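You operate a simulated robot arm through the tools that you are given. There is no shell and no other tool.

The job below is to be done with a simulated robot arm. You get a single attempt, and the scene is never put back.

Task
Change the fitting bench over: bobbin off G30, spool on to G33.
Fine: plug into its holder first; bobbin into the free nest of the bobbin tray; lay the wire end in at G31.
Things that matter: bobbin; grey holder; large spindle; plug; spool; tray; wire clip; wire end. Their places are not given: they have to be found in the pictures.

It is judged by the outcome, as a careful person would: the job done as asked, and still so three seconds after it is handed in. It fails if anything else is knocked over, pushed out of place, dropped, spilled or broken.

Robot
A 7-joint arm with a two-finger parallel gripper, fixed in place. Base frame: the origin is on the floor under the middle of its stand, x ahead of it, y to its left, z up; the work surface is at about z = 0.74. Units: m, degrees, N and s.
It reaches about 1.524 m from its shoulder. Its first joint turns from -149.0 to 149.0 degrees. Payload 3.5 kg.
Tool frame: the origin (TCP) lies between the finger pads and is the grasp point; the fingertips stand 0.023 m ahead of it; z points along the fingers, y is the line along which they close. The gripper opens to 0.094 m. The fingers are 0.038 m wide and 0.01 m thick; the gripper's body (0.054 by 0.096 m) begins 0.039 m behind the TCP.
Orientation is that of the tool frame in the base frame, as a unit quaternion [w, x, y, z]. With the fingers straight down and closing along the base's y, the tool's x points along the base's -x, its y along +y and its z along -z.

Tools
- The arm moves only by the tool drive_tool. Its arguments are lists of equal length, an entry for each row: "rot": the turn, a rotation vector about the tool's x, y, z in units of 5 degrees (1.0 is 5 degrees), a list of three; "dp": the shift along the tool's x, y, z in units of 25 mm (1.0 is 25 mm), a list of three; "gripper": the closure, from 0 (fully open) to 1 (shut). In form: {"rot": [[rx, ry, rz], ...], "dp": [[x, y, z], ...], "gripper": [gripper, ...]}. A call has 1 to 20 rows; each row shifts and turns the commanded pose from where the row before left it, along the tool's axes as they then stand. A call with a number of a shift or a turn outside -1 to 1 is refused whole. Rows are played at 5 a second. More than 0.05 m and 8.6 degrees between two rows, or a gripper value outside its range, and nothing of the call is played. A pose out of reach is approached as far as the arm can. The call stops where the force on the tool passes 40 N (or 10 N more than at its start, if that is more) or the arm is blocked; 0.2 s more then pass. The fingers move at their own pace (about 0.153 m/s each) and stop on an object; they squeeze with about 39 N. The grip force told is the motor's: it shows also when the fingers shut on nothing. Time passes only in rows, and 0.2 s behind the last, so rows that do not move let the fingers close. The reply holds the time, the measured pose of the TCP, the force on the tool along the base axes, the opening and the grip force, in the units named above and with some noise, with the torque about the TCP (base axes, N m) and any sound that the robot's microphone picked up.
- Cameras (640 x 400 px; columns grow to the right, rows downward): "scene" is fixed at [0.3931, 0.6515, 1.4728]; the picture's right is [0.02, -1.00, 0.00], its down [-0.96, -0.02, -0.27] and it looks along [0.27, 0.01, -0.96] (base axes); focal length 258 px, centre (320, 200). "wrist" rides on the gripper at [0.086, 0.016, -0.075] in the tool frame; the picture's right is [-0.18, 0.98, 0.00], its down [-0.58, -0.11, -0.81] and it looks along [-0.79, -0.15, 0.59] (tool axes); focal length 243 px, centre (320, 200).
- grab_frame(camera): a new picture of that camera. It takes no simulated time.
- probe_pixels(camera, pixels): there is no depth. For up to 12 entries [column, row, z] of the newest picture of that camera ("zoom" is the newest enlarged one), the place [x, y] in the base frame at which the ray of that pixel passes the height z, good to about 0.002 m, but the place of the scene camera against the robot may be out by one fixed shift of up to 0.012 m in any direction. It takes no simulated time.
- enlarge(camera, box): a new picture of the part [left, top, right, bottom] of that camera's present view, enlarged. It takes no simulated time.
- close_job(): hands the job in; it is judged then, once.

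Open the gripper and draw the arm clear of the work before you hand the job in, unless the task says otherwise.

The tools are called by a JSON object that holds its "method" and its "body". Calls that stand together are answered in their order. drive_tool: Moves the arm, as the interface text tells. Its arguments: {"type":"object","properties":{"rot":{"type":"array","items":{"type":"array","items":{"type":"number"}}},"dp":{"type":"array","items":{"type":"array","items":{"type":"number"}}},"gripper":{"type":"array","items":{"type":"number"}}},"required":["rot","dp","gripper"]} The other tools are called the same way: grab_frame (camera) takes a picture; probe_pixels (camera, pixels) gives the place at which the rays of pixels pass given heights; enlarge (camera, box) takes an enlarged picture of a part of a camera's view; close_job () hands the job in.

At the start:

```text
t: 0.0
ee_pos: [0.4437, 0.6585, 1.0221]
ee_rot: [0.0, 0.0, 1.0, 0.0]
force: [-0.2, -0.3, -0.2]
ft_torque: [-0.01, 0.01, 0.01]
gripper_width: 0.0939
finger_force: 0.0
```

scene: 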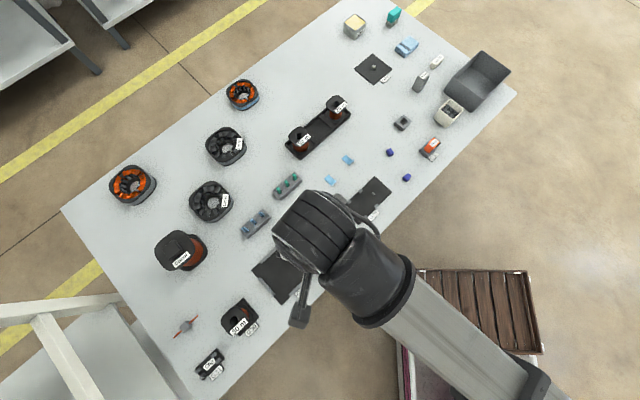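
wrist: 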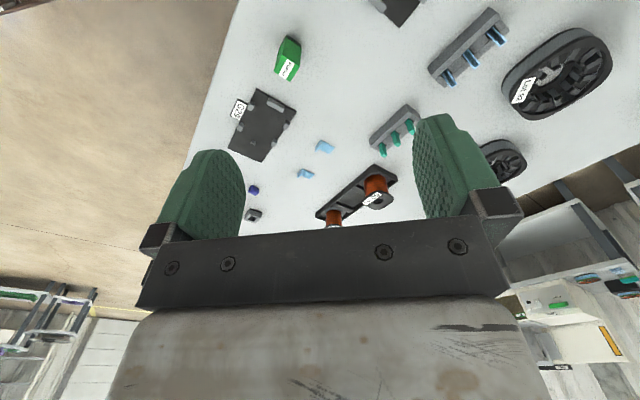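

The scene shows a table with many items; the labels are too small to read at this size. I'll enlarge parts of the scene picture to find G30, G31, G33, the plug, the holder and the tray.

{"method": "enlarge", "body": {"camera": "scene", "box": [140, 220, 340, 390]}}

{"method": "enlarge", "body": {"camera": "scene", "box": [60, 70, 260, 220]}}

{"method": "enlarge", "body": {"camera": "scene", "box": [220, 80, 380, 200]}}

{"method": "enlarge", "body": {"camera": "scene", "box": [330, 0, 520, 120]}}

{"method": "enlarge", "body": {"camera": "scene", "box": [310, 100, 470, 230]}}

```text
2.35 times, centred on (240, 305) of scene
```

zoom: 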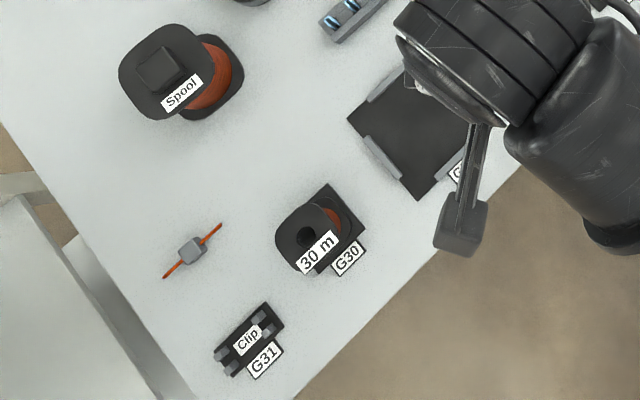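

```text
2.67 times, centred on (160, 145) of scene
```

zoom: 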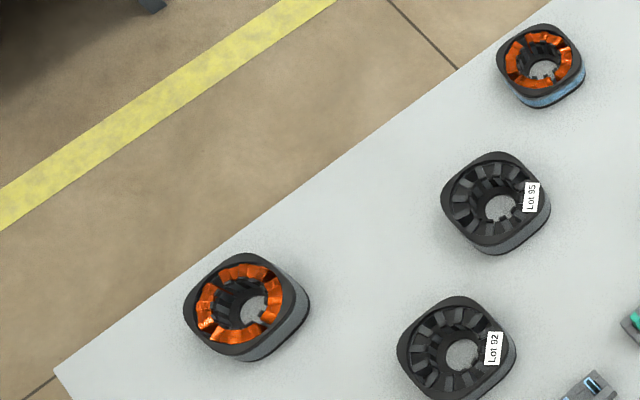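

```text
3.33 times, centred on (300, 140) of scene
```

zoom: 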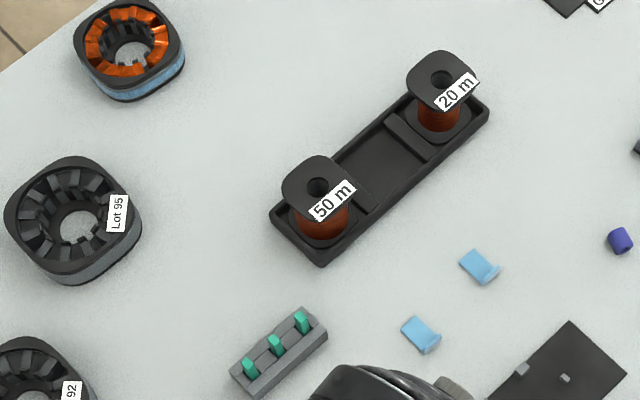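

```text
3.33 times, centred on (425, 60) of scene
```

zoom: 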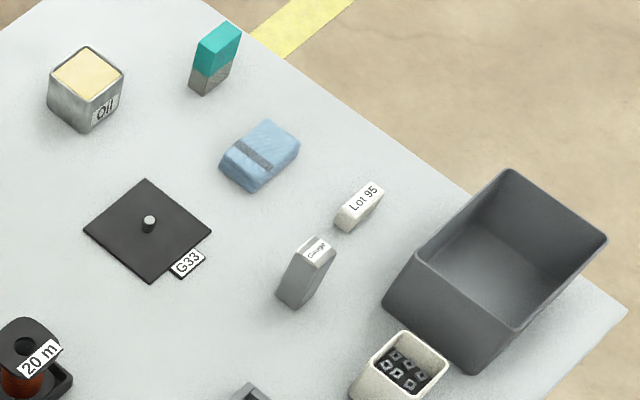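

```text
3.08 times, centred on (390, 165) of scene
```

zoom: 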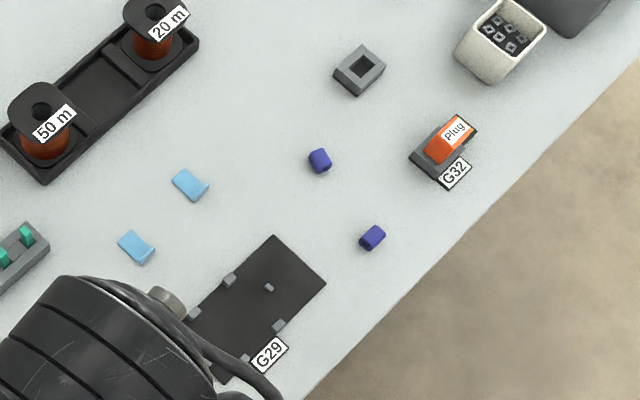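

The scene shows bobbin "30 m" on G30, the clip at G31, the plug in G32, a small grey socket at (402,123), the pin plate G33 at (375,68), the spool at (180,250) and the tray with a free middle nest. I'll look at the wrist view for what the arm is hiding.

{"method": "enlarge", "body": {"camera": "wrist", "box": [190, 0, 410, 140]}}

{"method": "enlarge", "body": {"camera": "wrist", "box": [360, 0, 640, 180]}}

{"method": "enlarge", "body": {"camera": "wrist", "box": [230, 120, 430, 245]}}

```text
2.86 times, centred on (300, 70) of wrist
```

zoom: 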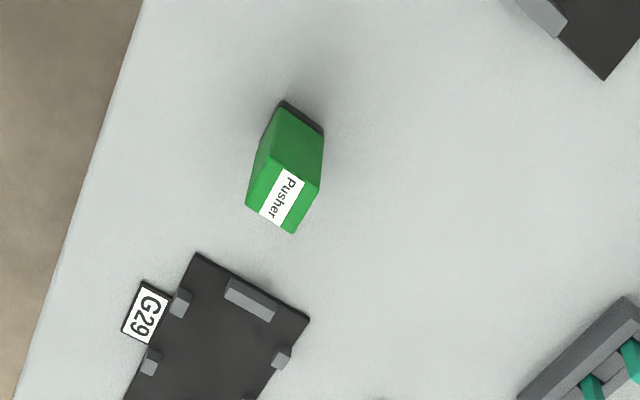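

```text
2.22 times, centred on (500, 90) of wrist
```

zoom: 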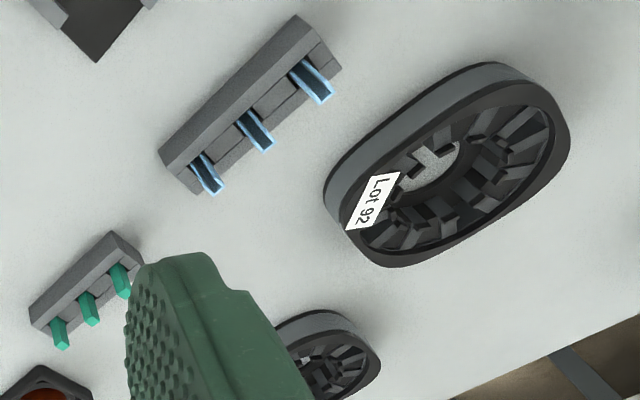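

```text
3.20 times, centred on (330, 182) of wrist
```

zoom: 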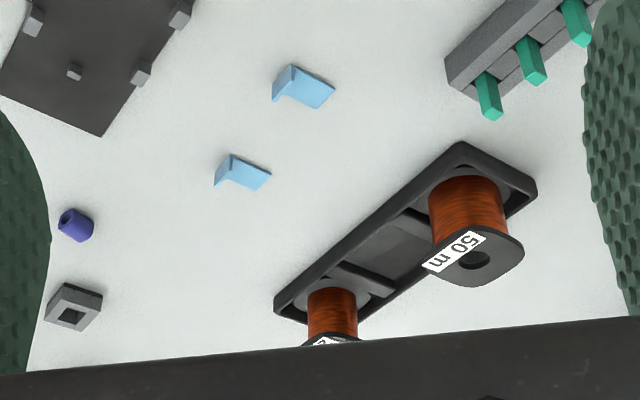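

Next I'll get rough table positions for the items that matter from the scene camera, so I can fly the wrist camera over for closer looks.

{"method": "probe_pixels", "body": {"camera": "scene", "pixels": [[430, 150, 0.76], [402, 123, 0.76], [375, 67, 0.75], [319, 131, 0.75], [238, 318, 0.8], [210, 364, 0.75], [186, 326, 0.75], [180, 250, 0.8], [302, 140, 0.8], [338, 108, 0.8]]}}

{"method": "grab_frame", "body": {"camera": "scene"}}

```text
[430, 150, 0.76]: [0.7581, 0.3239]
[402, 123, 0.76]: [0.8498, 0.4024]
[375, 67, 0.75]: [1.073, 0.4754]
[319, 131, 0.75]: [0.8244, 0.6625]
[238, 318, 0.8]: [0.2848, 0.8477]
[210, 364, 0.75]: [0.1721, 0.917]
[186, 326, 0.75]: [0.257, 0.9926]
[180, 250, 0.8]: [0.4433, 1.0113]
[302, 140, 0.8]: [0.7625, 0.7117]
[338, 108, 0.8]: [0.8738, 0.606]
```

```text
taken
```

scene: 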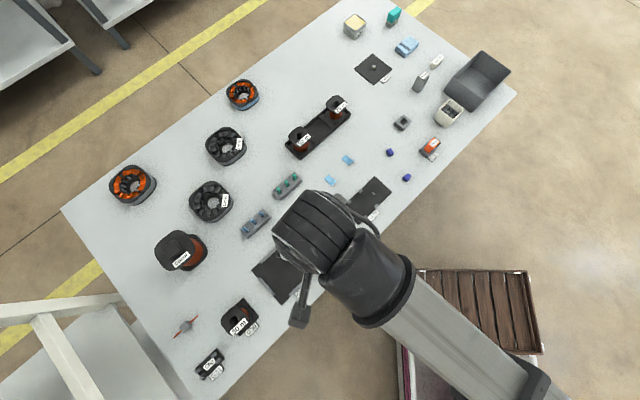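

The arm is over the left middle; I'll move toward (0.54, 0.46) at the same height so the wrist camera sees G32 and the grey holder at close range.

{"method": "drive_tool", "body": {"rot": [[0, 0, 0], [0, 0, 0], [0, 0, 0], [0, 0, 0], [0, 0, 0], [0, 0, 0], [0, 0, 0], [0, 0, 0]], "dp": [[-0.5, -1, 0], [-0.5, -1, 0], [-0.5, -1, 0], [-0.5, -1, 0], [-0.5, -1, 0], [-0.5, -1, 0], [-0.5, -1, 0], [-0.5, -1, 0]], "gripper": [0, 0, 0, 0, 0, 0, 0, 0]}}

{"method": "grab_frame", "body": {"camera": "wrist"}}

{"method": "grab_frame", "body": {"camera": "scene"}}

```text
t: 1.8
ee_pos: [0.544, 0.4597, 1.0231]
ee_rot: [0.0, 0.0, 1.0, 0.0]
force: [0.3, 0.0, -0.1]
ft_torque: [0.0, 0.01, -0.02]
gripper_width: 0.094
finger_force: 0.1
```

```text
taken
```

wrist: 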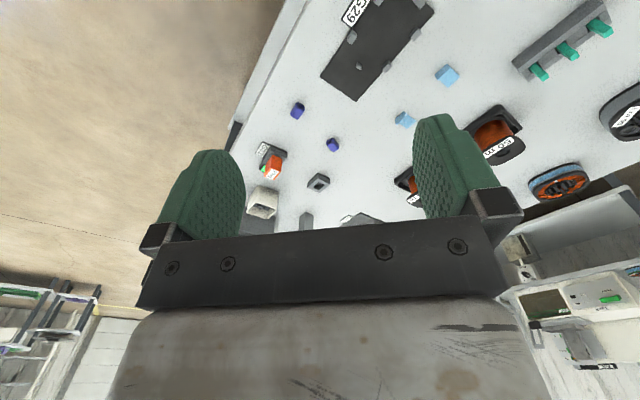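

```text
taken
```

scene: 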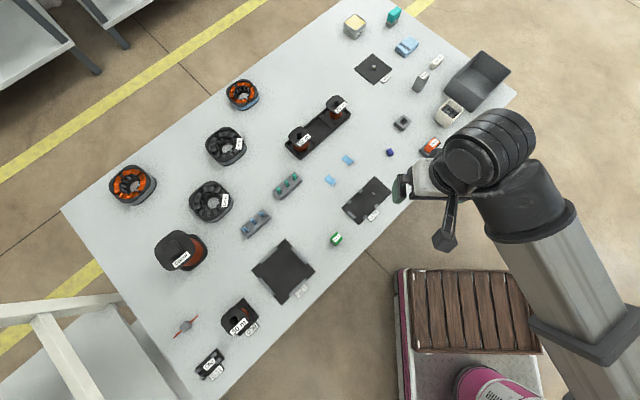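

The plug shows at (270,165) and the grey socket at (318,183) in the wrist view. I'll enlarge both.

{"method": "enlarge", "body": {"camera": "wrist", "box": [235, 130, 345, 200]}}

{"method": "enlarge", "body": {"camera": "scene", "box": [140, 220, 340, 390]}}

{"method": "enlarge", "body": {"camera": "scene", "box": [380, 90, 470, 170]}}

```text
5.71 times, centred on (290, 165) of wrist
```

zoom: 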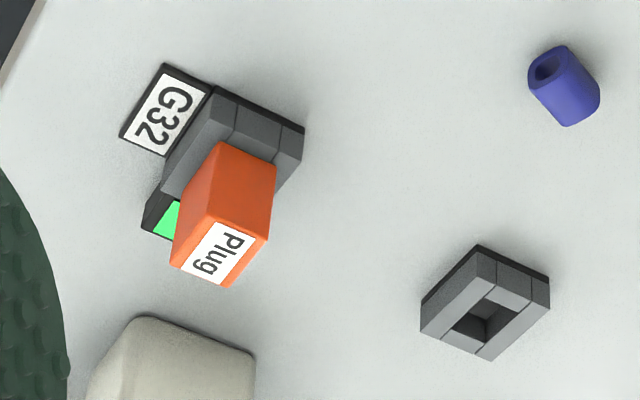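

```text
2.35 times, centred on (240, 305) of scene
```

zoom: 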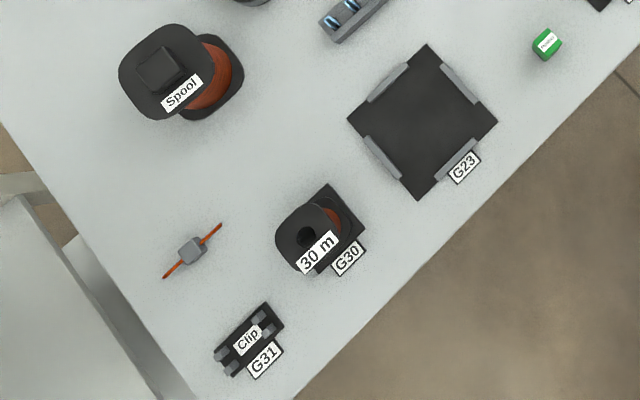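

```text
5.00 times, centred on (425, 130) of scene
```

zoom: 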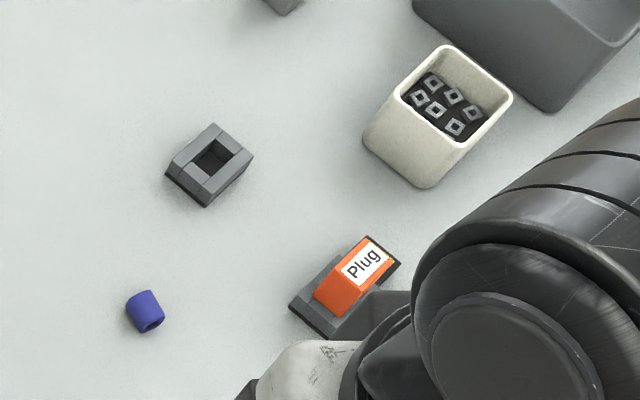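

The plug stands in the G32 socket (green light beside it) and the small grey frame with the square hole is the empty grey holder. I move closer for accurate positions of both.

{"method": "drive_tool", "body": {"rot": [[0, 0, 0], [0, 0, 0], [0, 0, 0], [0, 0, 0]], "dp": [[-0.6, -0.8, 0.6], [-0.6, -0.8, 0.6], [-0.6, -0.8, 0.6], [-0.6, -0.8, 0.6]], "gripper": [0, 0, 0, 0]}}

{"method": "enlarge", "body": {"camera": "wrist", "box": [230, 110, 420, 230]}}

{"method": "grab_frame", "body": {"camera": "wrist"}}

```text
t: 2.8
ee_pos: [0.6026, 0.3765, 0.9622]
ee_rot: [0.0, -0.001, 1.0, -0.001]
force: [1.0, -0.1, -0.8]
ft_torque: [0.05, -0.01, 0.0]
gripper_width: 0.0939
finger_force: 0.0
```

```text
3.33 times, centred on (325, 170) of wrist
```

zoom: 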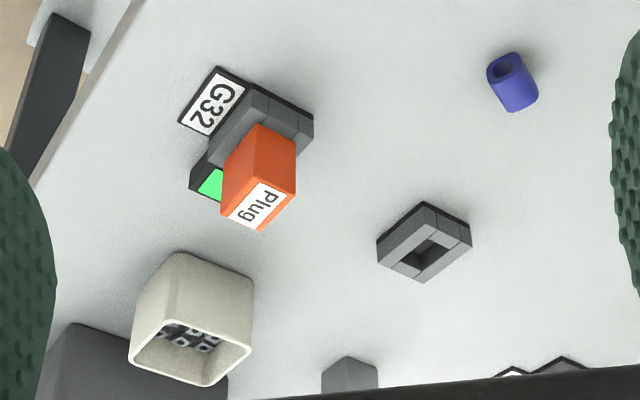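

```text
taken
```

wrist: 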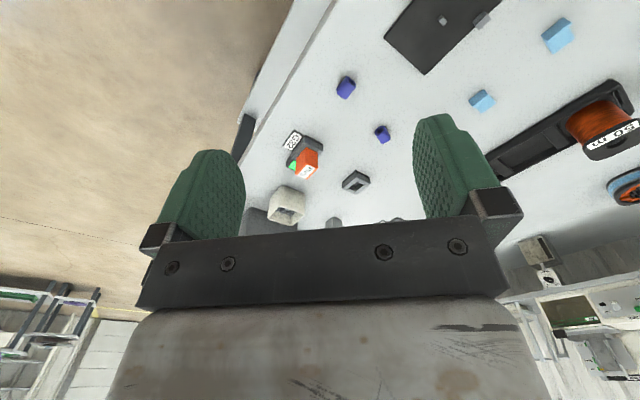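

Enlarging the holder and the plug each more strongly to read corner pixels.

{"method": "enlarge", "body": {"camera": "wrist", "box": [335, 165, 377, 197]}}

{"method": "probe_pixels", "body": {"camera": "wrist", "pixels": [[354, 181, 0.742], [354, 181, 0.76], [303, 165, 0.76], [303, 165, 0.78]]}}

{"method": "enlarge", "body": {"camera": "wrist", "box": [278, 124, 332, 184]}}

```text
12.50 times, centred on (356, 181) of wrist
```

zoom: 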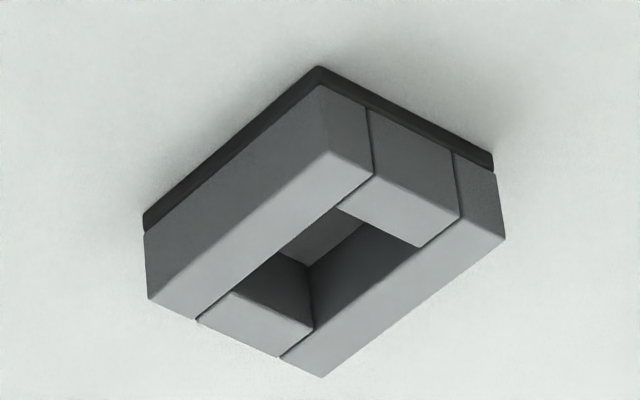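

```text
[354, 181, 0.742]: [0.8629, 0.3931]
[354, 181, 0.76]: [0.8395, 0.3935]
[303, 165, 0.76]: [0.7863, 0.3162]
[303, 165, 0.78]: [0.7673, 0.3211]
```

```text
6.67 times, centred on (305, 154) of wrist
```

zoom: 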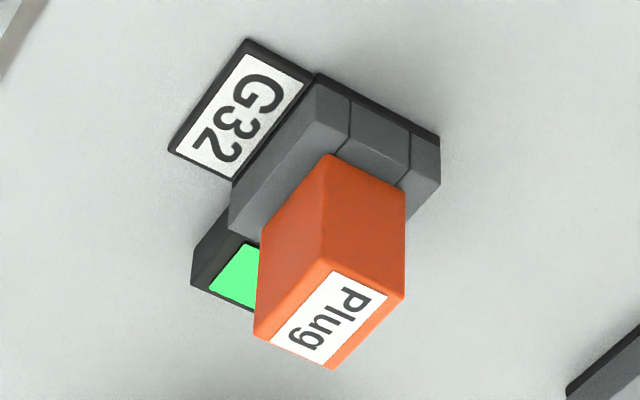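

The holder is a frame with a rectangular through-hole; I'll probe its corners (pixels converted from the 12.5x view) and the plug corners to get sizes, yaw and heights.

{"method": "probe_pixels", "body": {"camera": "wrist", "pixels": [[355.76, 170.3, 0.74], [341.84, 182.2, 0.74], [369.84, 177.4, 0.74], [356.96, 177.16, 0.755], [356.96, 177.16, 0.76], [356.96, 177.16, 0.765], [342.24, 188.84, 0.76], [356.16, 195.24, 0.76], [370.8, 184.04, 0.76], [357.36, 181.64, 0.76], [363.84, 184.84, 0.76], [348.64, 188.28, 0.76]]}}

{"method": "probe_pixels", "body": {"camera": "zoom", "pixels": [[317, 73, 0.742], [440, 135, 0.742], [193, 285, 0.742], [330, 155, 0.765], [405, 192, 0.765], [322, 258, 0.79], [405, 294, 0.79], [334, 368, 0.79], [256, 335, 0.79], [322, 258, 0.8], [405, 294, 0.8], [256, 335, 0.8]]}}

```text
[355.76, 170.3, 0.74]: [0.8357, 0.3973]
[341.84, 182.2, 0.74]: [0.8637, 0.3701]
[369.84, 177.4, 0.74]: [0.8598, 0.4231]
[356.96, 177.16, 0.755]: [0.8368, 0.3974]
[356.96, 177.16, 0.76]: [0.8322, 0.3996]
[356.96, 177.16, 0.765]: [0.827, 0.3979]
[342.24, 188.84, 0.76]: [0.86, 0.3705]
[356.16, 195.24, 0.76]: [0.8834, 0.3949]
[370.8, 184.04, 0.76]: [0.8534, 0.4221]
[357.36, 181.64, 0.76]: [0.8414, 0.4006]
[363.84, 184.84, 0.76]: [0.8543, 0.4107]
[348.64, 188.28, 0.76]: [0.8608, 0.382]
```

```text
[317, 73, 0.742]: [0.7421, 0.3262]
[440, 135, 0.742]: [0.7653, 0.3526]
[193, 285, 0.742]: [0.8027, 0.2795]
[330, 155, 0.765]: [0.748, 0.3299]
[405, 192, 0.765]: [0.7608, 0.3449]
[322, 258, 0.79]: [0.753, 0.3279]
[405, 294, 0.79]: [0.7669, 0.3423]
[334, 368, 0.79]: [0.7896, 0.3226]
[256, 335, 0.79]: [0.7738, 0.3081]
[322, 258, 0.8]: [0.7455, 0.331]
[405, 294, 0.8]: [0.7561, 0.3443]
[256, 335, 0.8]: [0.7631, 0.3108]
```

The holder outer frame is about 40×33 mm at roughly −46° yaw, and the plug is parallel to it within a few degrees. I rotate the tool 45° so the fingers will close across the plug's narrow faces, and move to a close viewing spot.

{"method": "drive_tool", "body": {"rot": [[0, 0, 1], [0, 0, 1], [0, 0, 1], [0, 0, 1], [0, 0, 1], [0, 0, 1], [0, 0, 1], [0, 0, 1], [0, 0, 1], [0, 0, 0], [0, 0, 0], [0, 0, 0], [0, 0, 0], [0, 0, 0], [0, 0, 0]], "dp": [[0, 0, 0], [0, 0, 0], [0, 0, 0], [0, 0, 0], [0, 0, 0], [0, 0, 0], [0, 0, 0], [0, 0, 0], [0, 0, 0], [0.06, 0.83, 0.56], [0.06, 0.83, 0.56], [0.06, 0.83, 0.56], [0.06, 0.83, 0.56], [0.06, 0.83, 0.56], [0, 0, 0]], "gripper": [0, 0, 0, 0, 0, 0, 0, 0, 0, 0, 0, 0, 0, 0, 0]}}

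{"method": "grab_frame", "body": {"camera": "wrist"}}

{"method": "grab_frame", "body": {"camera": "scene"}}

```text
t: 6.0
ee_pos: [0.6717, 0.4579, 0.8918]
ee_rot: [0.001, 0.383, 0.924, 0.001]
force: [-0.4, 0.2, 0.0]
ft_torque: [-0.01, -0.02, 0.01]
gripper_width: 0.0939
finger_force: 0.0
```

```text
taken
```

wrist: 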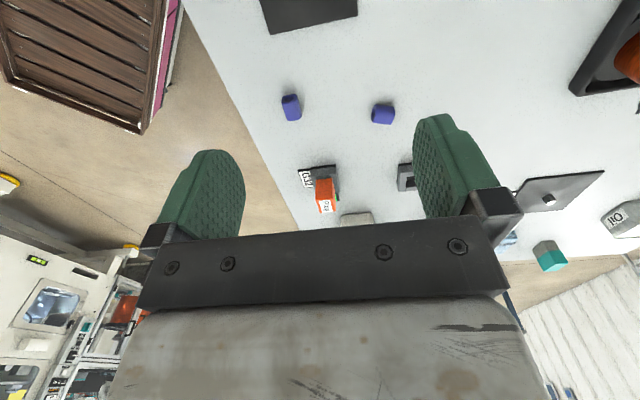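

```text
taken
```

scene: 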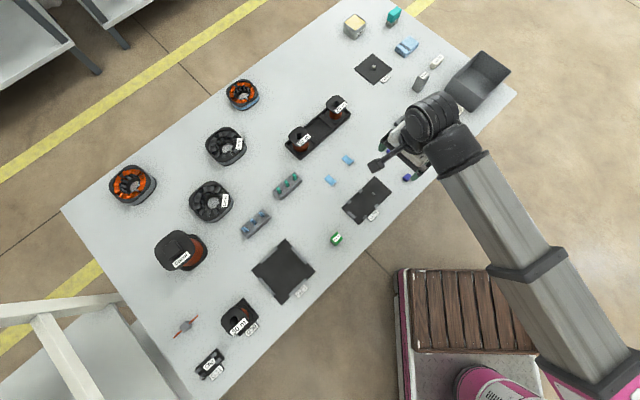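

The plug is now at (325,195), with its face nearly square to the camera. I'll enlarge it to measure yaw and corners.

{"method": "enlarge", "body": {"camera": "wrist", "box": [290, 160, 354, 216]}}

```text
7.14 times, centred on (322, 188) of wrist
```

zoom: 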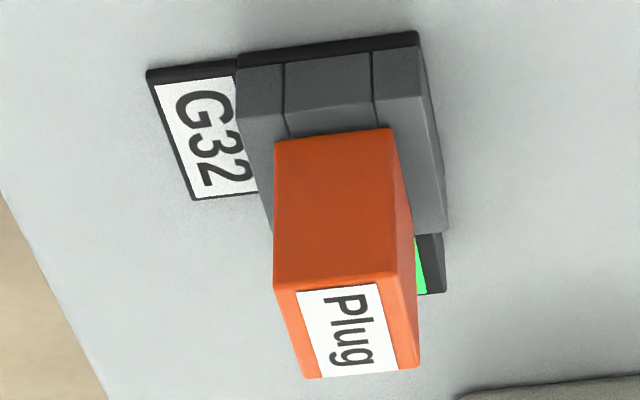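

Probing corners of the plug's top face, its foot line on the frame, and the G32 base edge.

{"method": "probe_pixels", "body": {"camera": "zoom", "pixels": [[276, 142, 0.757], [391, 129, 0.757], [275, 284, 0.795], [394, 276, 0.795], [306, 379, 0.795], [420, 367, 0.795], [275, 284, 0.8], [394, 276, 0.8], [306, 379, 0.8], [420, 367, 0.8], [240, 62, 0.742], [416, 38, 0.742]]}}

{"method": "probe_pixels", "body": {"camera": "zoom", "pixels": [[240, 55, 0.74], [416, 33, 0.74], [445, 292, 0.74], [150, 72, 0.74], [192, 200, 0.74], [244, 118, 0.757], [378, 101, 0.757], [284, 112, 0.757], [275, 284, 0.79], [394, 276, 0.79], [306, 379, 0.79], [420, 367, 0.79]]}}

```text
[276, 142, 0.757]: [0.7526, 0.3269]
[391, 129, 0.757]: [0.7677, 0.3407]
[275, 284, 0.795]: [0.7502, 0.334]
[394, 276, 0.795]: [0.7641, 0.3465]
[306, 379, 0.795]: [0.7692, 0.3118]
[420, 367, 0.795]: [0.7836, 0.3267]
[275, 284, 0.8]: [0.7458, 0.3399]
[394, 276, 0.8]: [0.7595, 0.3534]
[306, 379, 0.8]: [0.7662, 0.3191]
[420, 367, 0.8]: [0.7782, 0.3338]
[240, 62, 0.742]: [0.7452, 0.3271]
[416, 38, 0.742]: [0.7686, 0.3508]
```

```text
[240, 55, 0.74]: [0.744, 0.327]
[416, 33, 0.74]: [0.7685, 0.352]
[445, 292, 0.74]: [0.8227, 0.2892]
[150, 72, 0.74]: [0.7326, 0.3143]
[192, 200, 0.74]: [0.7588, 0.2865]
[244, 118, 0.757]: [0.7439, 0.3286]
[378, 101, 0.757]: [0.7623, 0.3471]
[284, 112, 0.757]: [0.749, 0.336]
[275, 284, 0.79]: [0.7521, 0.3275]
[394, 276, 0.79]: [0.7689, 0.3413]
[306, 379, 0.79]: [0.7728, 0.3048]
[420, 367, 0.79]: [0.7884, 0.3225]
```

The plug body (about 22×29 mm, top at z≈0.790, foot on the frame at z≈0.757) is centred near (0.770, 0.325) at 45° yaw. I move above it with the fingers partly open and check before descending.

{"method": "drive_tool", "body": {"rot": [[0, 0, 0], [0, 0, 0], [0, 0, 0], [0, 0, 0], [0, 0, 0], [0, 0, 0], [0, 0, 0], [0, 0, 0], [0, 0, 0]], "dp": [[-0.8175, -0.1225, 0.26], [-0.8175, -0.1225, 0.26], [-0.8175, -0.1225, 0.26], [-0.8175, -0.1225, 0.26], [-0.8175, -0.1225, 0.26], [-0.8175, -0.1225, 0.26], [-0.8175, -0.1225, 0.26], [-0.8175, -0.1225, 0.26], [0, 0, 0]], "gripper": [0.3, 0.35, 0.4, 0.4, 0.4, 0.4, 0.4, 0.4, 0.4]}}

{"method": "grab_frame", "body": {"camera": "wrist"}}

{"method": "grab_frame", "body": {"camera": "scene"}}

```text
t: 8.0
ee_pos: [0.7707, 0.3224, 0.8408]
ee_rot: [0.0, 0.382, 0.924, 0.0]
force: [-0.1, 0.9, 0.2]
ft_torque: [0.01, 0.0, 0.01]
gripper_width: 0.0562
finger_force: 0.1
```

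```text
taken
```

wrist: 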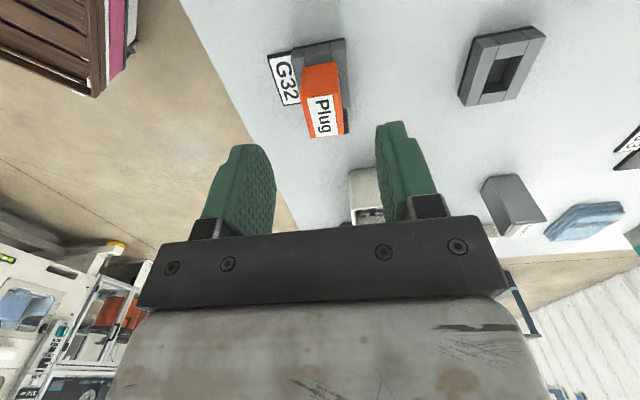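

```text
taken
```

scene: 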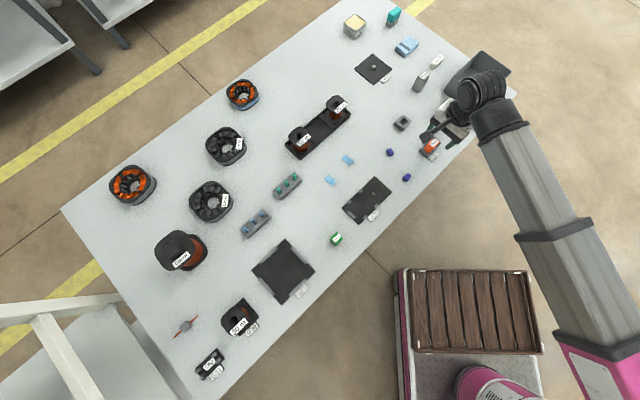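

Both the plug (325,100) and the holder (503,67) are visible up close. I enlarge each for precise corner probing.

{"method": "enlarge", "body": {"camera": "wrist", "box": [255, 25, 375, 150]}}

{"method": "probe_pixels", "body": {"camera": "wrist", "pixels": [[456, 96, 0.74]]}}

{"method": "enlarge", "body": {"camera": "wrist", "box": [440, 10, 560, 120]}}

```text
3.20 times, centred on (315, 88) of wrist
```

zoom: 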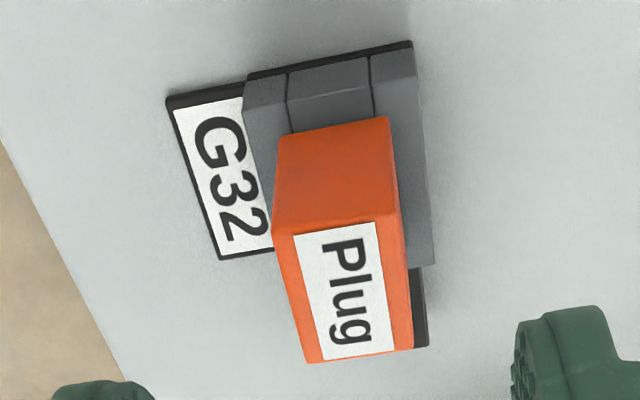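

```text
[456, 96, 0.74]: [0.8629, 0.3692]
```

```text
3.64 times, centred on (500, 65) of wrist
```

zoom: 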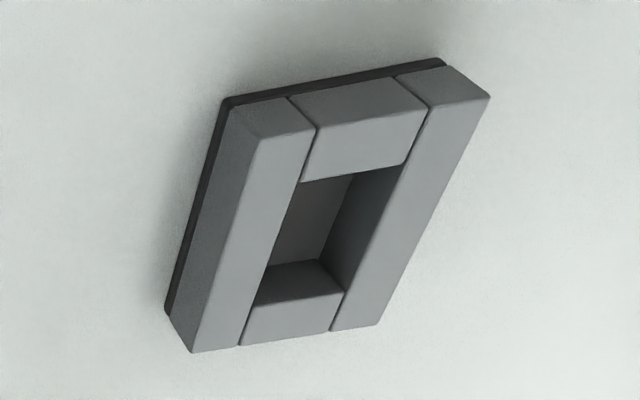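

Probing the holder's top and base corners in this zoom, then I'll do the same for the plug.

{"method": "probe_pixels", "body": {"camera": "zoom", "pixels": [[246, 138, 0.757], [489, 97, 0.757], [191, 353, 0.757], [380, 326, 0.757], [301, 182, 0.757], [405, 163, 0.757], [252, 306, 0.757], [346, 292, 0.757], [226, 98, 0.74], [445, 58, 0.74], [165, 312, 0.74]]}}

{"method": "probe_pixels", "body": {"camera": "zoom", "pixels": [[246, 138, 0.757], [489, 97, 0.757], [191, 353, 0.757], [380, 326, 0.757], [301, 182, 0.757], [405, 163, 0.757], [252, 306, 0.757], [346, 292, 0.757], [226, 98, 0.74], [445, 58, 0.74], [165, 312, 0.74]]}}

{"method": "enlarge", "body": {"camera": "wrist", "box": [255, 25, 375, 150]}}

{"method": "probe_pixels", "body": {"camera": "zoom", "pixels": [[246, 77, 0.74], [411, 41, 0.74], [243, 110, 0.757], [415, 79, 0.757], [434, 264, 0.757], [280, 138, 0.757], [388, 118, 0.757], [273, 224, 0.79], [398, 206, 0.79], [310, 362, 0.79], [412, 347, 0.79]]}}

{"method": "probe_pixels", "body": {"camera": "zoom", "pixels": [[246, 77, 0.74], [411, 41, 0.74], [243, 110, 0.757], [415, 79, 0.757], [434, 264, 0.757], [280, 138, 0.757], [388, 118, 0.757], [273, 224, 0.79], [398, 206, 0.79], [310, 362, 0.79], [412, 347, 0.79]]}}

```text
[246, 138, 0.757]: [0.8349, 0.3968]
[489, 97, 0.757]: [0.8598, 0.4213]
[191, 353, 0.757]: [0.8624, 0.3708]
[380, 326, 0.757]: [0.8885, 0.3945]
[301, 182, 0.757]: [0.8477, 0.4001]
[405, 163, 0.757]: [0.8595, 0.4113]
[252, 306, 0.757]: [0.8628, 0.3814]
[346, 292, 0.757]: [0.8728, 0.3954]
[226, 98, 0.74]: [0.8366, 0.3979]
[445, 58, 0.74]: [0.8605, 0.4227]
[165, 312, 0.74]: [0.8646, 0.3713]
```

```text
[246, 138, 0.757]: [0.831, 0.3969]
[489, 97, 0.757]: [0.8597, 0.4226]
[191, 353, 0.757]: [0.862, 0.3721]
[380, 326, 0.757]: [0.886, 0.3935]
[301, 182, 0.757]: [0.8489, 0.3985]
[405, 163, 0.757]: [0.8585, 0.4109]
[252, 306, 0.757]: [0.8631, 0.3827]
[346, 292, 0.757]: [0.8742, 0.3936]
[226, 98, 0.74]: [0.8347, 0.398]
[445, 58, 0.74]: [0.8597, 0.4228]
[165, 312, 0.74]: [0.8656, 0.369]
```

```text
3.20 times, centred on (315, 88) of wrist
```

zoom: 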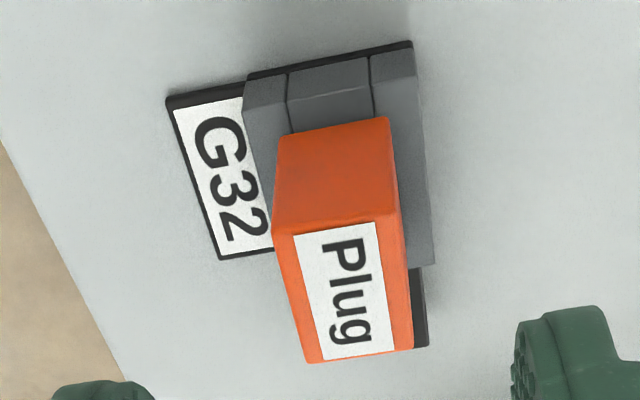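

```text
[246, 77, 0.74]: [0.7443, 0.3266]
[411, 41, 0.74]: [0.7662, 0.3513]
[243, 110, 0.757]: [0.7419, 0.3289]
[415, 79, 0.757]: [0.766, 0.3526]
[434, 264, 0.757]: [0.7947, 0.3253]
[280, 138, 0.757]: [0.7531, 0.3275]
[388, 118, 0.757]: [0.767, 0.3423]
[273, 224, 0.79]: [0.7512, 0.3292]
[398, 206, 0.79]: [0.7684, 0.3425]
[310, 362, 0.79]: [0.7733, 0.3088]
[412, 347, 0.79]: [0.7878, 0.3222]
```

```text
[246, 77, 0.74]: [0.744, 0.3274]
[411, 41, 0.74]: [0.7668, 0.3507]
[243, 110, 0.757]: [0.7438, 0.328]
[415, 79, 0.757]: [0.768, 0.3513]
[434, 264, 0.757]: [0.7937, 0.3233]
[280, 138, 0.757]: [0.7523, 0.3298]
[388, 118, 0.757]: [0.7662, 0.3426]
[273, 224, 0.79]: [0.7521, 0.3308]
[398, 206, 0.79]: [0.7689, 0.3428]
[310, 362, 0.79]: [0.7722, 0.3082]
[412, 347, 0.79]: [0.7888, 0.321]
```

Averaged, the plug centre is about (0.770, 0.326) and the holder hole centre about (0.861, 0.3965), both at 45° yaw. I descend to TCP z≈0.785 with fingertips just above the socket frame, then close.

{"method": "drive_tool", "body": {"rot": [[0, 0, 0], [0, 0, 0], [0, 0, 0], [0, 0, 0], [0, 0, 0], [0, 0, 0]], "dp": [[0.116, 0.076, 0], [0, 0, 0.55], [0, 0, 0.55], [0, 0, 0.55], [0, 0, 0.55], [0, 0, 0]], "gripper": [0.4, 0.4, 0.4, 0.4, 0.4, 0.4]}}

{"method": "grab_frame", "body": {"camera": "wrist"}}

```text
t: 9.4
ee_pos: [0.7671, 0.3252, 0.7852]
ee_rot: [-0.001, 0.382, 0.924, 0.0]
force: [-0.6, 0.5, -0.3]
ft_torque: [-0.02, -0.02, -0.01]
gripper_width: 0.0563
finger_force: 0.1
```

```text
taken
```

wrist: 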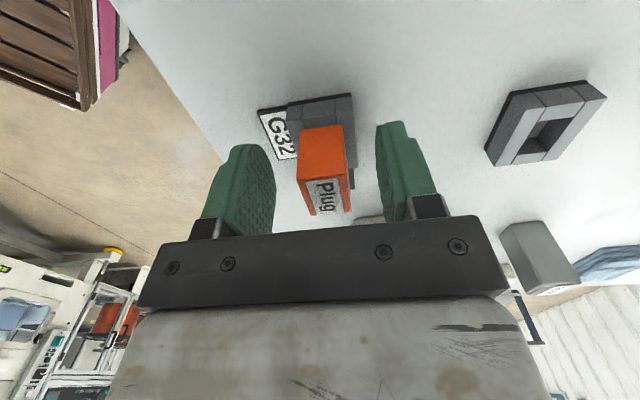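

The plug sits between the fingers (fingers at 275 and 378, plug 298–352). I close the gripper on it.

{"method": "drive_tool", "body": {"rot": [[0, 0, 0], [0, 0, 0], [0, 0, 0], [0, 0, 0]], "dp": [[0, 0, 0], [0, 0, 0], [0, 0, 0], [0, 0, 0]], "gripper": [0.6, 0.8, 1, 1]}}

{"method": "grab_frame", "body": {"camera": "wrist"}}

```text
t: 10.4
ee_pos: [0.7667, 0.327, 0.7854]
ee_rot: [0.0, 0.383, 0.924, 0.0]
force: [1.2, 1.1, 1.1]
ft_torque: [-0.04, -0.02, 0.02]
gripper_width: 0.0213
finger_force: 39.4
```

```text
taken
```

wrist: 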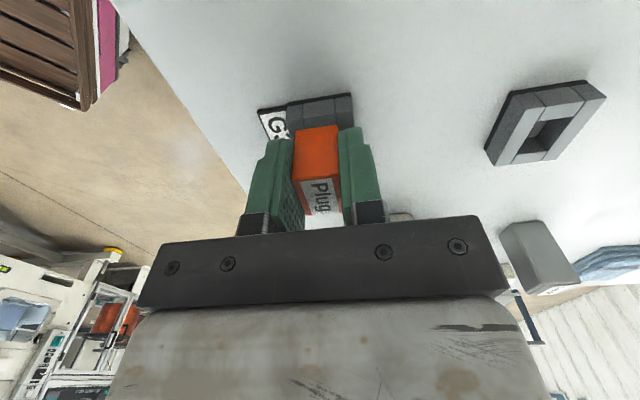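

Gripped at 21.3 mm width with 39 N. Now I lift straight up out of the socket.

{"method": "drive_tool", "body": {"rot": [[0, 0, 0], [0, 0, 0], [0, 0, 0], [0, 0, 0], [0, 0, 0], [0, 0, 0], [0, 0, 0]], "dp": [[0, 0, -0.2], [0, 0, -0.3], [0, 0, -0.4], [0, 0, -0.5], [0, 0, -0.5], [0, 0, -0.5], [0, 0, 0]], "gripper": [1, 1, 1, 1, 1, 1, 1]}}

{"method": "grab_frame", "body": {"camera": "wrist"}}

{"method": "grab_frame", "body": {"camera": "scene"}}

```text
t: 12.0
ee_pos: [0.7681, 0.3248, 0.8465]
ee_rot: [0.0, 0.382, 0.924, 0.0]
force: [-0.2, -0.1, -0.8]
ft_torque: [0.05, 0.02, 0.01]
gripper_width: 0.0212
finger_force: 38.9
```

```text
taken
```

wrist: 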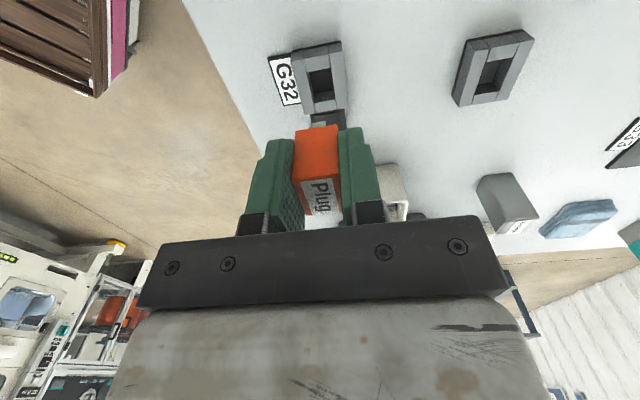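

```text
taken
```

scene: 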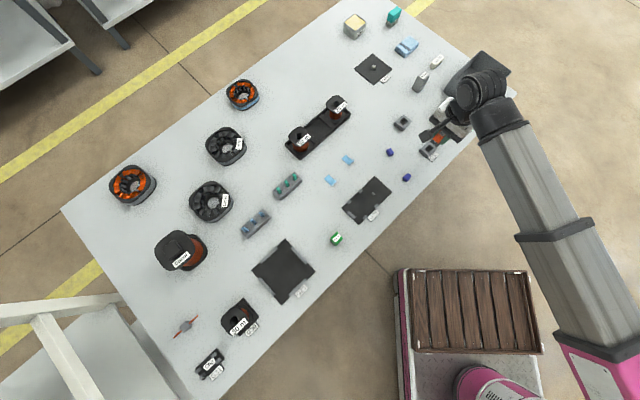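

The plug is out (its socket is empty at (320,80)). Both G32's hole and the holder's hole are now visible in one picture, so I measure the exact shift between them.

{"method": "enlarge", "body": {"camera": "wrist", "box": [265, 25, 365, 125]}}

{"method": "enlarge", "body": {"camera": "wrist", "box": [440, 20, 545, 120]}}

```text
4.00 times, centred on (315, 75) of wrist
```

zoom: 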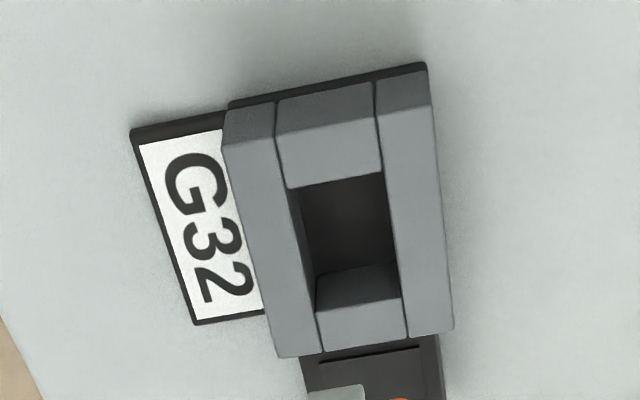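

```text
4.00 times, centred on (492, 70) of wrist
```

zoom: 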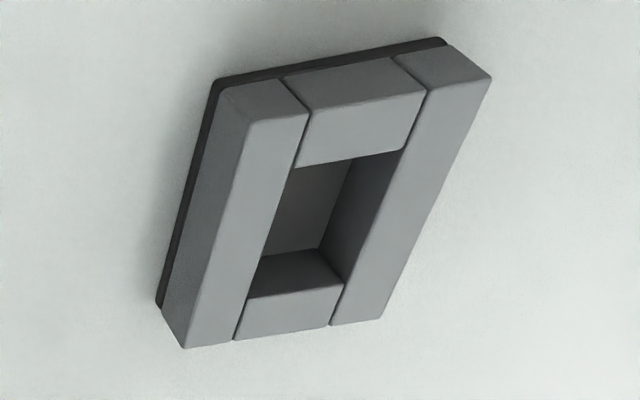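

Reading the hole and outer corner pixels for both frames and probing at the frame-top height, repeated to average the noise.

{"method": "probe_pixels", "body": {"camera": "wrist", "pixels": [[306.75, 72, 0.757], [330.5, 68, 0.757], [314.5, 102, 0.757], [335.5, 99.25, 0.757], [290.5, 61.75, 0.757], [343, 52, 0.757], [304.5, 114.25, 0.757], [348.25, 107.5, 0.757]]}}

{"method": "probe_pixels", "body": {"camera": "wrist", "pixels": [[306.75, 72, 0.757], [330.5, 68, 0.757], [314.5, 102, 0.757], [335.5, 99.25, 0.757], [290.5, 61.75, 0.757], [343, 52, 0.757], [304.5, 114.25, 0.757], [348.25, 107.5, 0.757]]}}

{"method": "probe_pixels", "body": {"camera": "wrist", "pixels": [[306.75, 72, 0.757], [330.5, 68, 0.757], [314.5, 102, 0.757], [335.5, 99.25, 0.757], [290.5, 61.75, 0.757], [343, 52, 0.757], [304.5, 114.25, 0.757], [348.25, 107.5, 0.757]]}}

{"method": "probe_pixels", "body": {"camera": "wrist", "pixels": [[485.75, 62, 0.757], [512.5, 57.25, 0.757], [474, 94.25, 0.757], [497.75, 90.75, 0.757], [474.5, 50, 0.757], [534.75, 39.5, 0.757], [458, 107.25, 0.757], [507, 99.75, 0.757]]}}

{"method": "probe_pixels", "body": {"camera": "wrist", "pixels": [[485.75, 62, 0.757], [512.5, 57.25, 0.757], [474, 94.25, 0.757], [497.75, 90.75, 0.757], [474.5, 50, 0.757], [534.75, 39.5, 0.757], [458, 107.25, 0.757], [507, 99.75, 0.757]]}}

{"method": "probe_pixels", "body": {"camera": "wrist", "pixels": [[485.75, 62, 0.757], [512.5, 57.25, 0.757], [474, 94.25, 0.757], [497.75, 90.75, 0.757], [474.5, 50, 0.757], [534.75, 39.5, 0.757], [458, 107.25, 0.757], [507, 99.75, 0.757]]}}

```text
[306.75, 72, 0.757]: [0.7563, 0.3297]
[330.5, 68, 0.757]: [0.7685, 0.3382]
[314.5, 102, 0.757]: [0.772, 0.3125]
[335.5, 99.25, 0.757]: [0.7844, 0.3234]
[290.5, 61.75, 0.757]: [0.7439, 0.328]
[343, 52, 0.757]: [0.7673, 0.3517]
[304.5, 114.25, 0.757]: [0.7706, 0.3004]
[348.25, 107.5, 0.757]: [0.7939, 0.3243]
```

```text
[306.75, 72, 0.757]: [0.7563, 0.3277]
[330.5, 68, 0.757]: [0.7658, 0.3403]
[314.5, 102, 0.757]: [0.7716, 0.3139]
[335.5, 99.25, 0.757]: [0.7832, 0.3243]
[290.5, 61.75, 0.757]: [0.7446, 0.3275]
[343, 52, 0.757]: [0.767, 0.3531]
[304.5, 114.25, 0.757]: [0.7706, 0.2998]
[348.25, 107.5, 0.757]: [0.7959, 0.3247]
```

```text
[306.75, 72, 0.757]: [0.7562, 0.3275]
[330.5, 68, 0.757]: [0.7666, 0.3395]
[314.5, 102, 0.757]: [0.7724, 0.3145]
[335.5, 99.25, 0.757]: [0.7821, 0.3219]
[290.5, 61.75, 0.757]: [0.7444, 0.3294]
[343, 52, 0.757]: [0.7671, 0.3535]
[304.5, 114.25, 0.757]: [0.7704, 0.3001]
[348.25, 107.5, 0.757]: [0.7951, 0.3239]
```

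```text
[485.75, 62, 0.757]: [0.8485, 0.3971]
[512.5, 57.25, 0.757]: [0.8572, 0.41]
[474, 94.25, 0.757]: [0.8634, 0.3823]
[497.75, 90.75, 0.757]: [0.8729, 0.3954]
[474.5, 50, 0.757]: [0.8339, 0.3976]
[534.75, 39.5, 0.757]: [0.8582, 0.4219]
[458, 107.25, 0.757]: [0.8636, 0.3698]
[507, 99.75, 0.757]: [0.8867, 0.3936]
```

```text
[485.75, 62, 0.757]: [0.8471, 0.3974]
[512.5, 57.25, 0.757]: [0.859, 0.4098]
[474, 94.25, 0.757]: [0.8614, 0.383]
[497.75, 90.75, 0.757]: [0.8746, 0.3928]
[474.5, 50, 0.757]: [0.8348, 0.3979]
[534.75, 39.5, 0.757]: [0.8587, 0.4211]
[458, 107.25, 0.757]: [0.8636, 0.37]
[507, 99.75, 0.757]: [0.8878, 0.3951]
```

```text
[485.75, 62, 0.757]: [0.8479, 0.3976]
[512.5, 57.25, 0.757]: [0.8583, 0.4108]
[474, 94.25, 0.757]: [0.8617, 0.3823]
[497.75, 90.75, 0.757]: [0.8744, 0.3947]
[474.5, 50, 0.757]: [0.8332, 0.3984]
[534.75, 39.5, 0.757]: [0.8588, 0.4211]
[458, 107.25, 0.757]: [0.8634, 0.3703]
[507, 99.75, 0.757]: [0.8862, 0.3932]
```

The shift between the holes averages (0.0912, 0.0697) m with the same yaw. I carry the plug over the holder by exactly that shift.

{"method": "drive_tool", "body": {"rot": [[0, 0, 0], [0, 0, 0], [0, 0, 0], [0, 0, 0], [0, 0, 0], [0, 0, 0], [0, 0, 0], [0, 0, 0]], "dp": [[-0.101, 0.758, 0], [-0.101, 0.758, 0], [-0.101, 0.758, 0], [-0.101, 0.758, 0], [-0.101, 0.758, 0], [-0.101, 0.758, 0], [0, 0, 0], [0, 0, 0]], "gripper": [1, 1, 1, 1, 1, 1, 1, 1]}}

{"method": "grab_frame", "body": {"camera": "wrist"}}

{"method": "grab_frame", "body": {"camera": "scene"}}

```text
t: 13.8
ee_pos: [0.8611, 0.3948, 0.8463]
ee_rot: [-0.001, 0.382, 0.924, 0.0]
force: [0.2, 0.1, 0.0]
ft_torque: [-0.04, -0.03, -0.02]
gripper_width: 0.0211
finger_force: 38.7
```

```text
taken
```

wrist: 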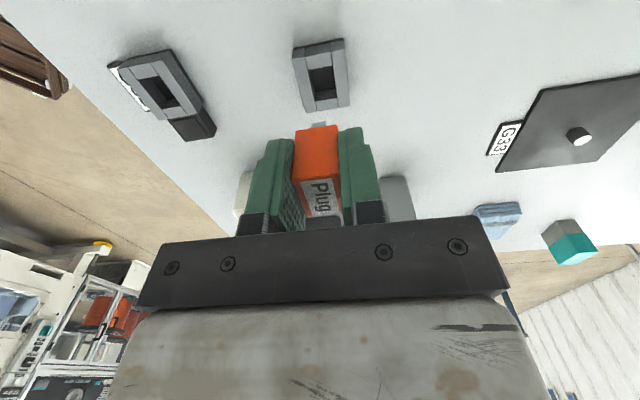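

```text
taken
```

scene: 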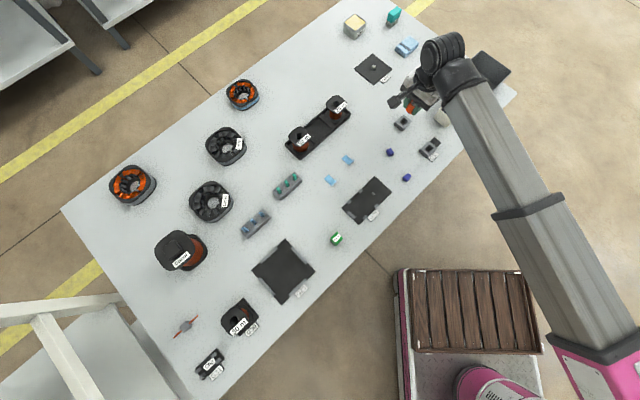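

If aligned, the holder should now appear at the same pixels G32 did before (zoom hole corners (287,188),(382,172),(318,308),(402,297)). I enlarge the same box to compare.

{"method": "enlarge", "body": {"camera": "wrist", "box": [265, 25, 365, 125]}}

```text
4.00 times, centred on (315, 75) of wrist
```

zoom: 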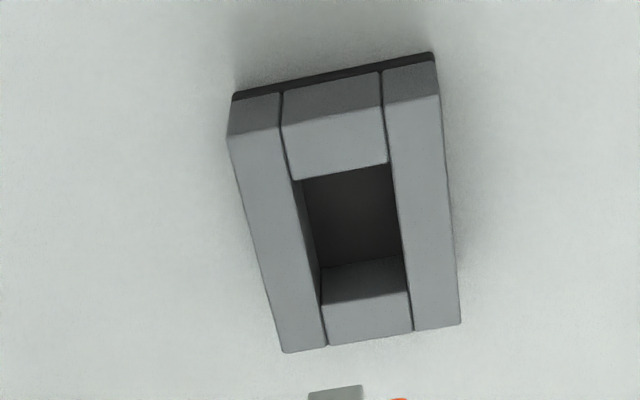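

The holder appears about (+6,−8) zoom px off, i.e. about 1.0 mm along tool +y and 1.5 mm along tool +x. I correct by that and recheck.

{"method": "drive_tool", "body": {"rot": [[0, 0, 0], [0, 0, 0]], "dp": [[0.056, 0.04, 0], [0, 0, 0]], "gripper": [1, 1]}}

{"method": "enlarge", "body": {"camera": "wrist", "box": [265, 25, 365, 125]}}

```text
t: 14.4
ee_pos: [0.8594, 0.3973, 0.8451]
ee_rot: [0.001, 0.383, 0.924, 0.0]
force: [0.0, 0.0, -1.3]
ft_torque: [0.02, 0.0, 0.01]
gripper_width: 0.0213
finger_force: 38.6
```

```text
4.00 times, centred on (315, 75) of wrist
```

zoom: 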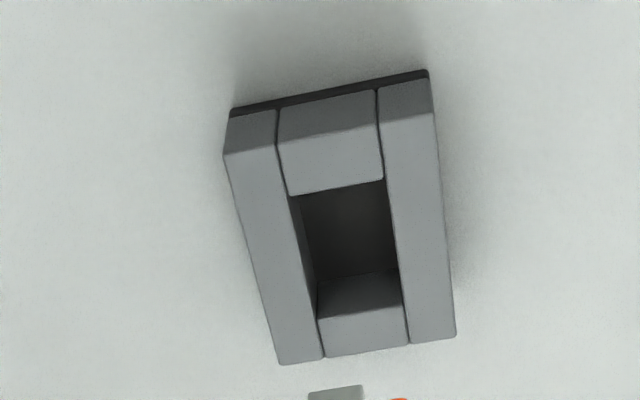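

Horizontal alignment is now good (+1 px), vertical overshot to +7 zoom px. I step back a little along tool x, let it settle and look again.

{"method": "drive_tool", "body": {"rot": [[0, 0, 0], [0, 0, 0], [0, 0, 0], [0, 0, 0]], "dp": [[-0.028, 0.008, 0], [0, 0, 0], [0, 0, 0], [0, 0, 0]], "gripper": [1, 1, 1, 1]}}

{"method": "enlarge", "body": {"camera": "wrist", "box": [265, 25, 365, 125]}}

```text
t: 15.4
ee_pos: [0.8608, 0.3961, 0.845]
ee_rot: [0.0, 0.383, 0.924, 0.0]
force: [0.2, -0.2, -1.4]
ft_torque: [-0.02, 0.02, 0.01]
gripper_width: 0.0211
finger_force: 38.9
```

```text
4.00 times, centred on (315, 75) of wrist
```

zoom: 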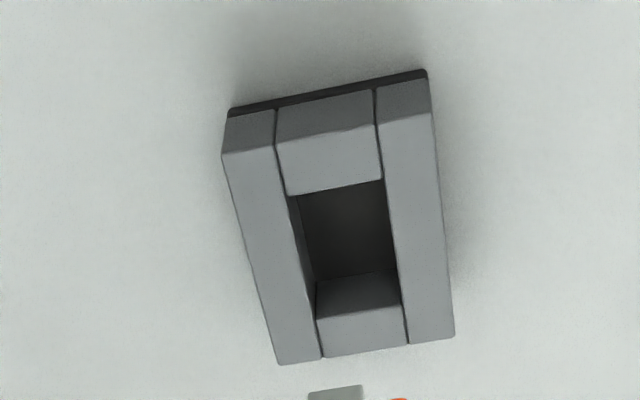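

The remaining vertical difference partly comes from a ~1.4 mm lower z. There is a small grey thing visible just under the plug at (318,123); I enlarge it to see whether it is the plug's pin, which would allow a direct alignment check.

{"method": "enlarge", "body": {"camera": "wrist", "box": [285, 60, 355, 150]}}

{"method": "enlarge", "body": {"camera": "scene", "box": [380, 80, 450, 160]}}

```text
4.44 times, centred on (320, 105) of wrist
```

zoom: 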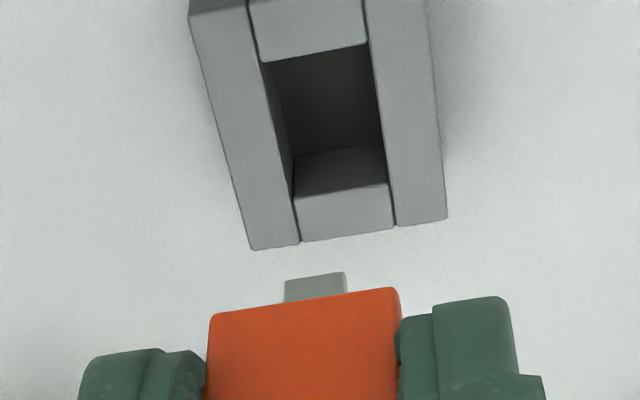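

```text
5.00 times, centred on (415, 120) of scene
```

zoom: 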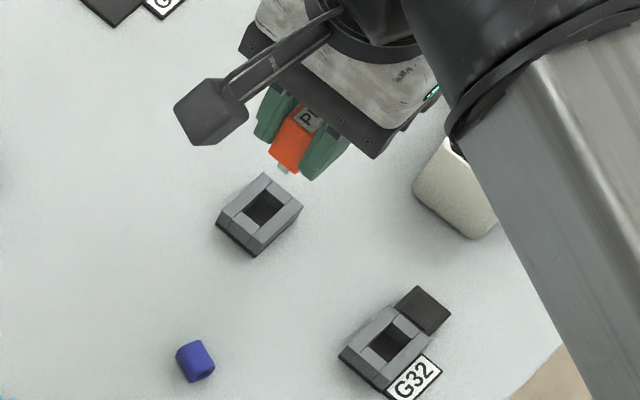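

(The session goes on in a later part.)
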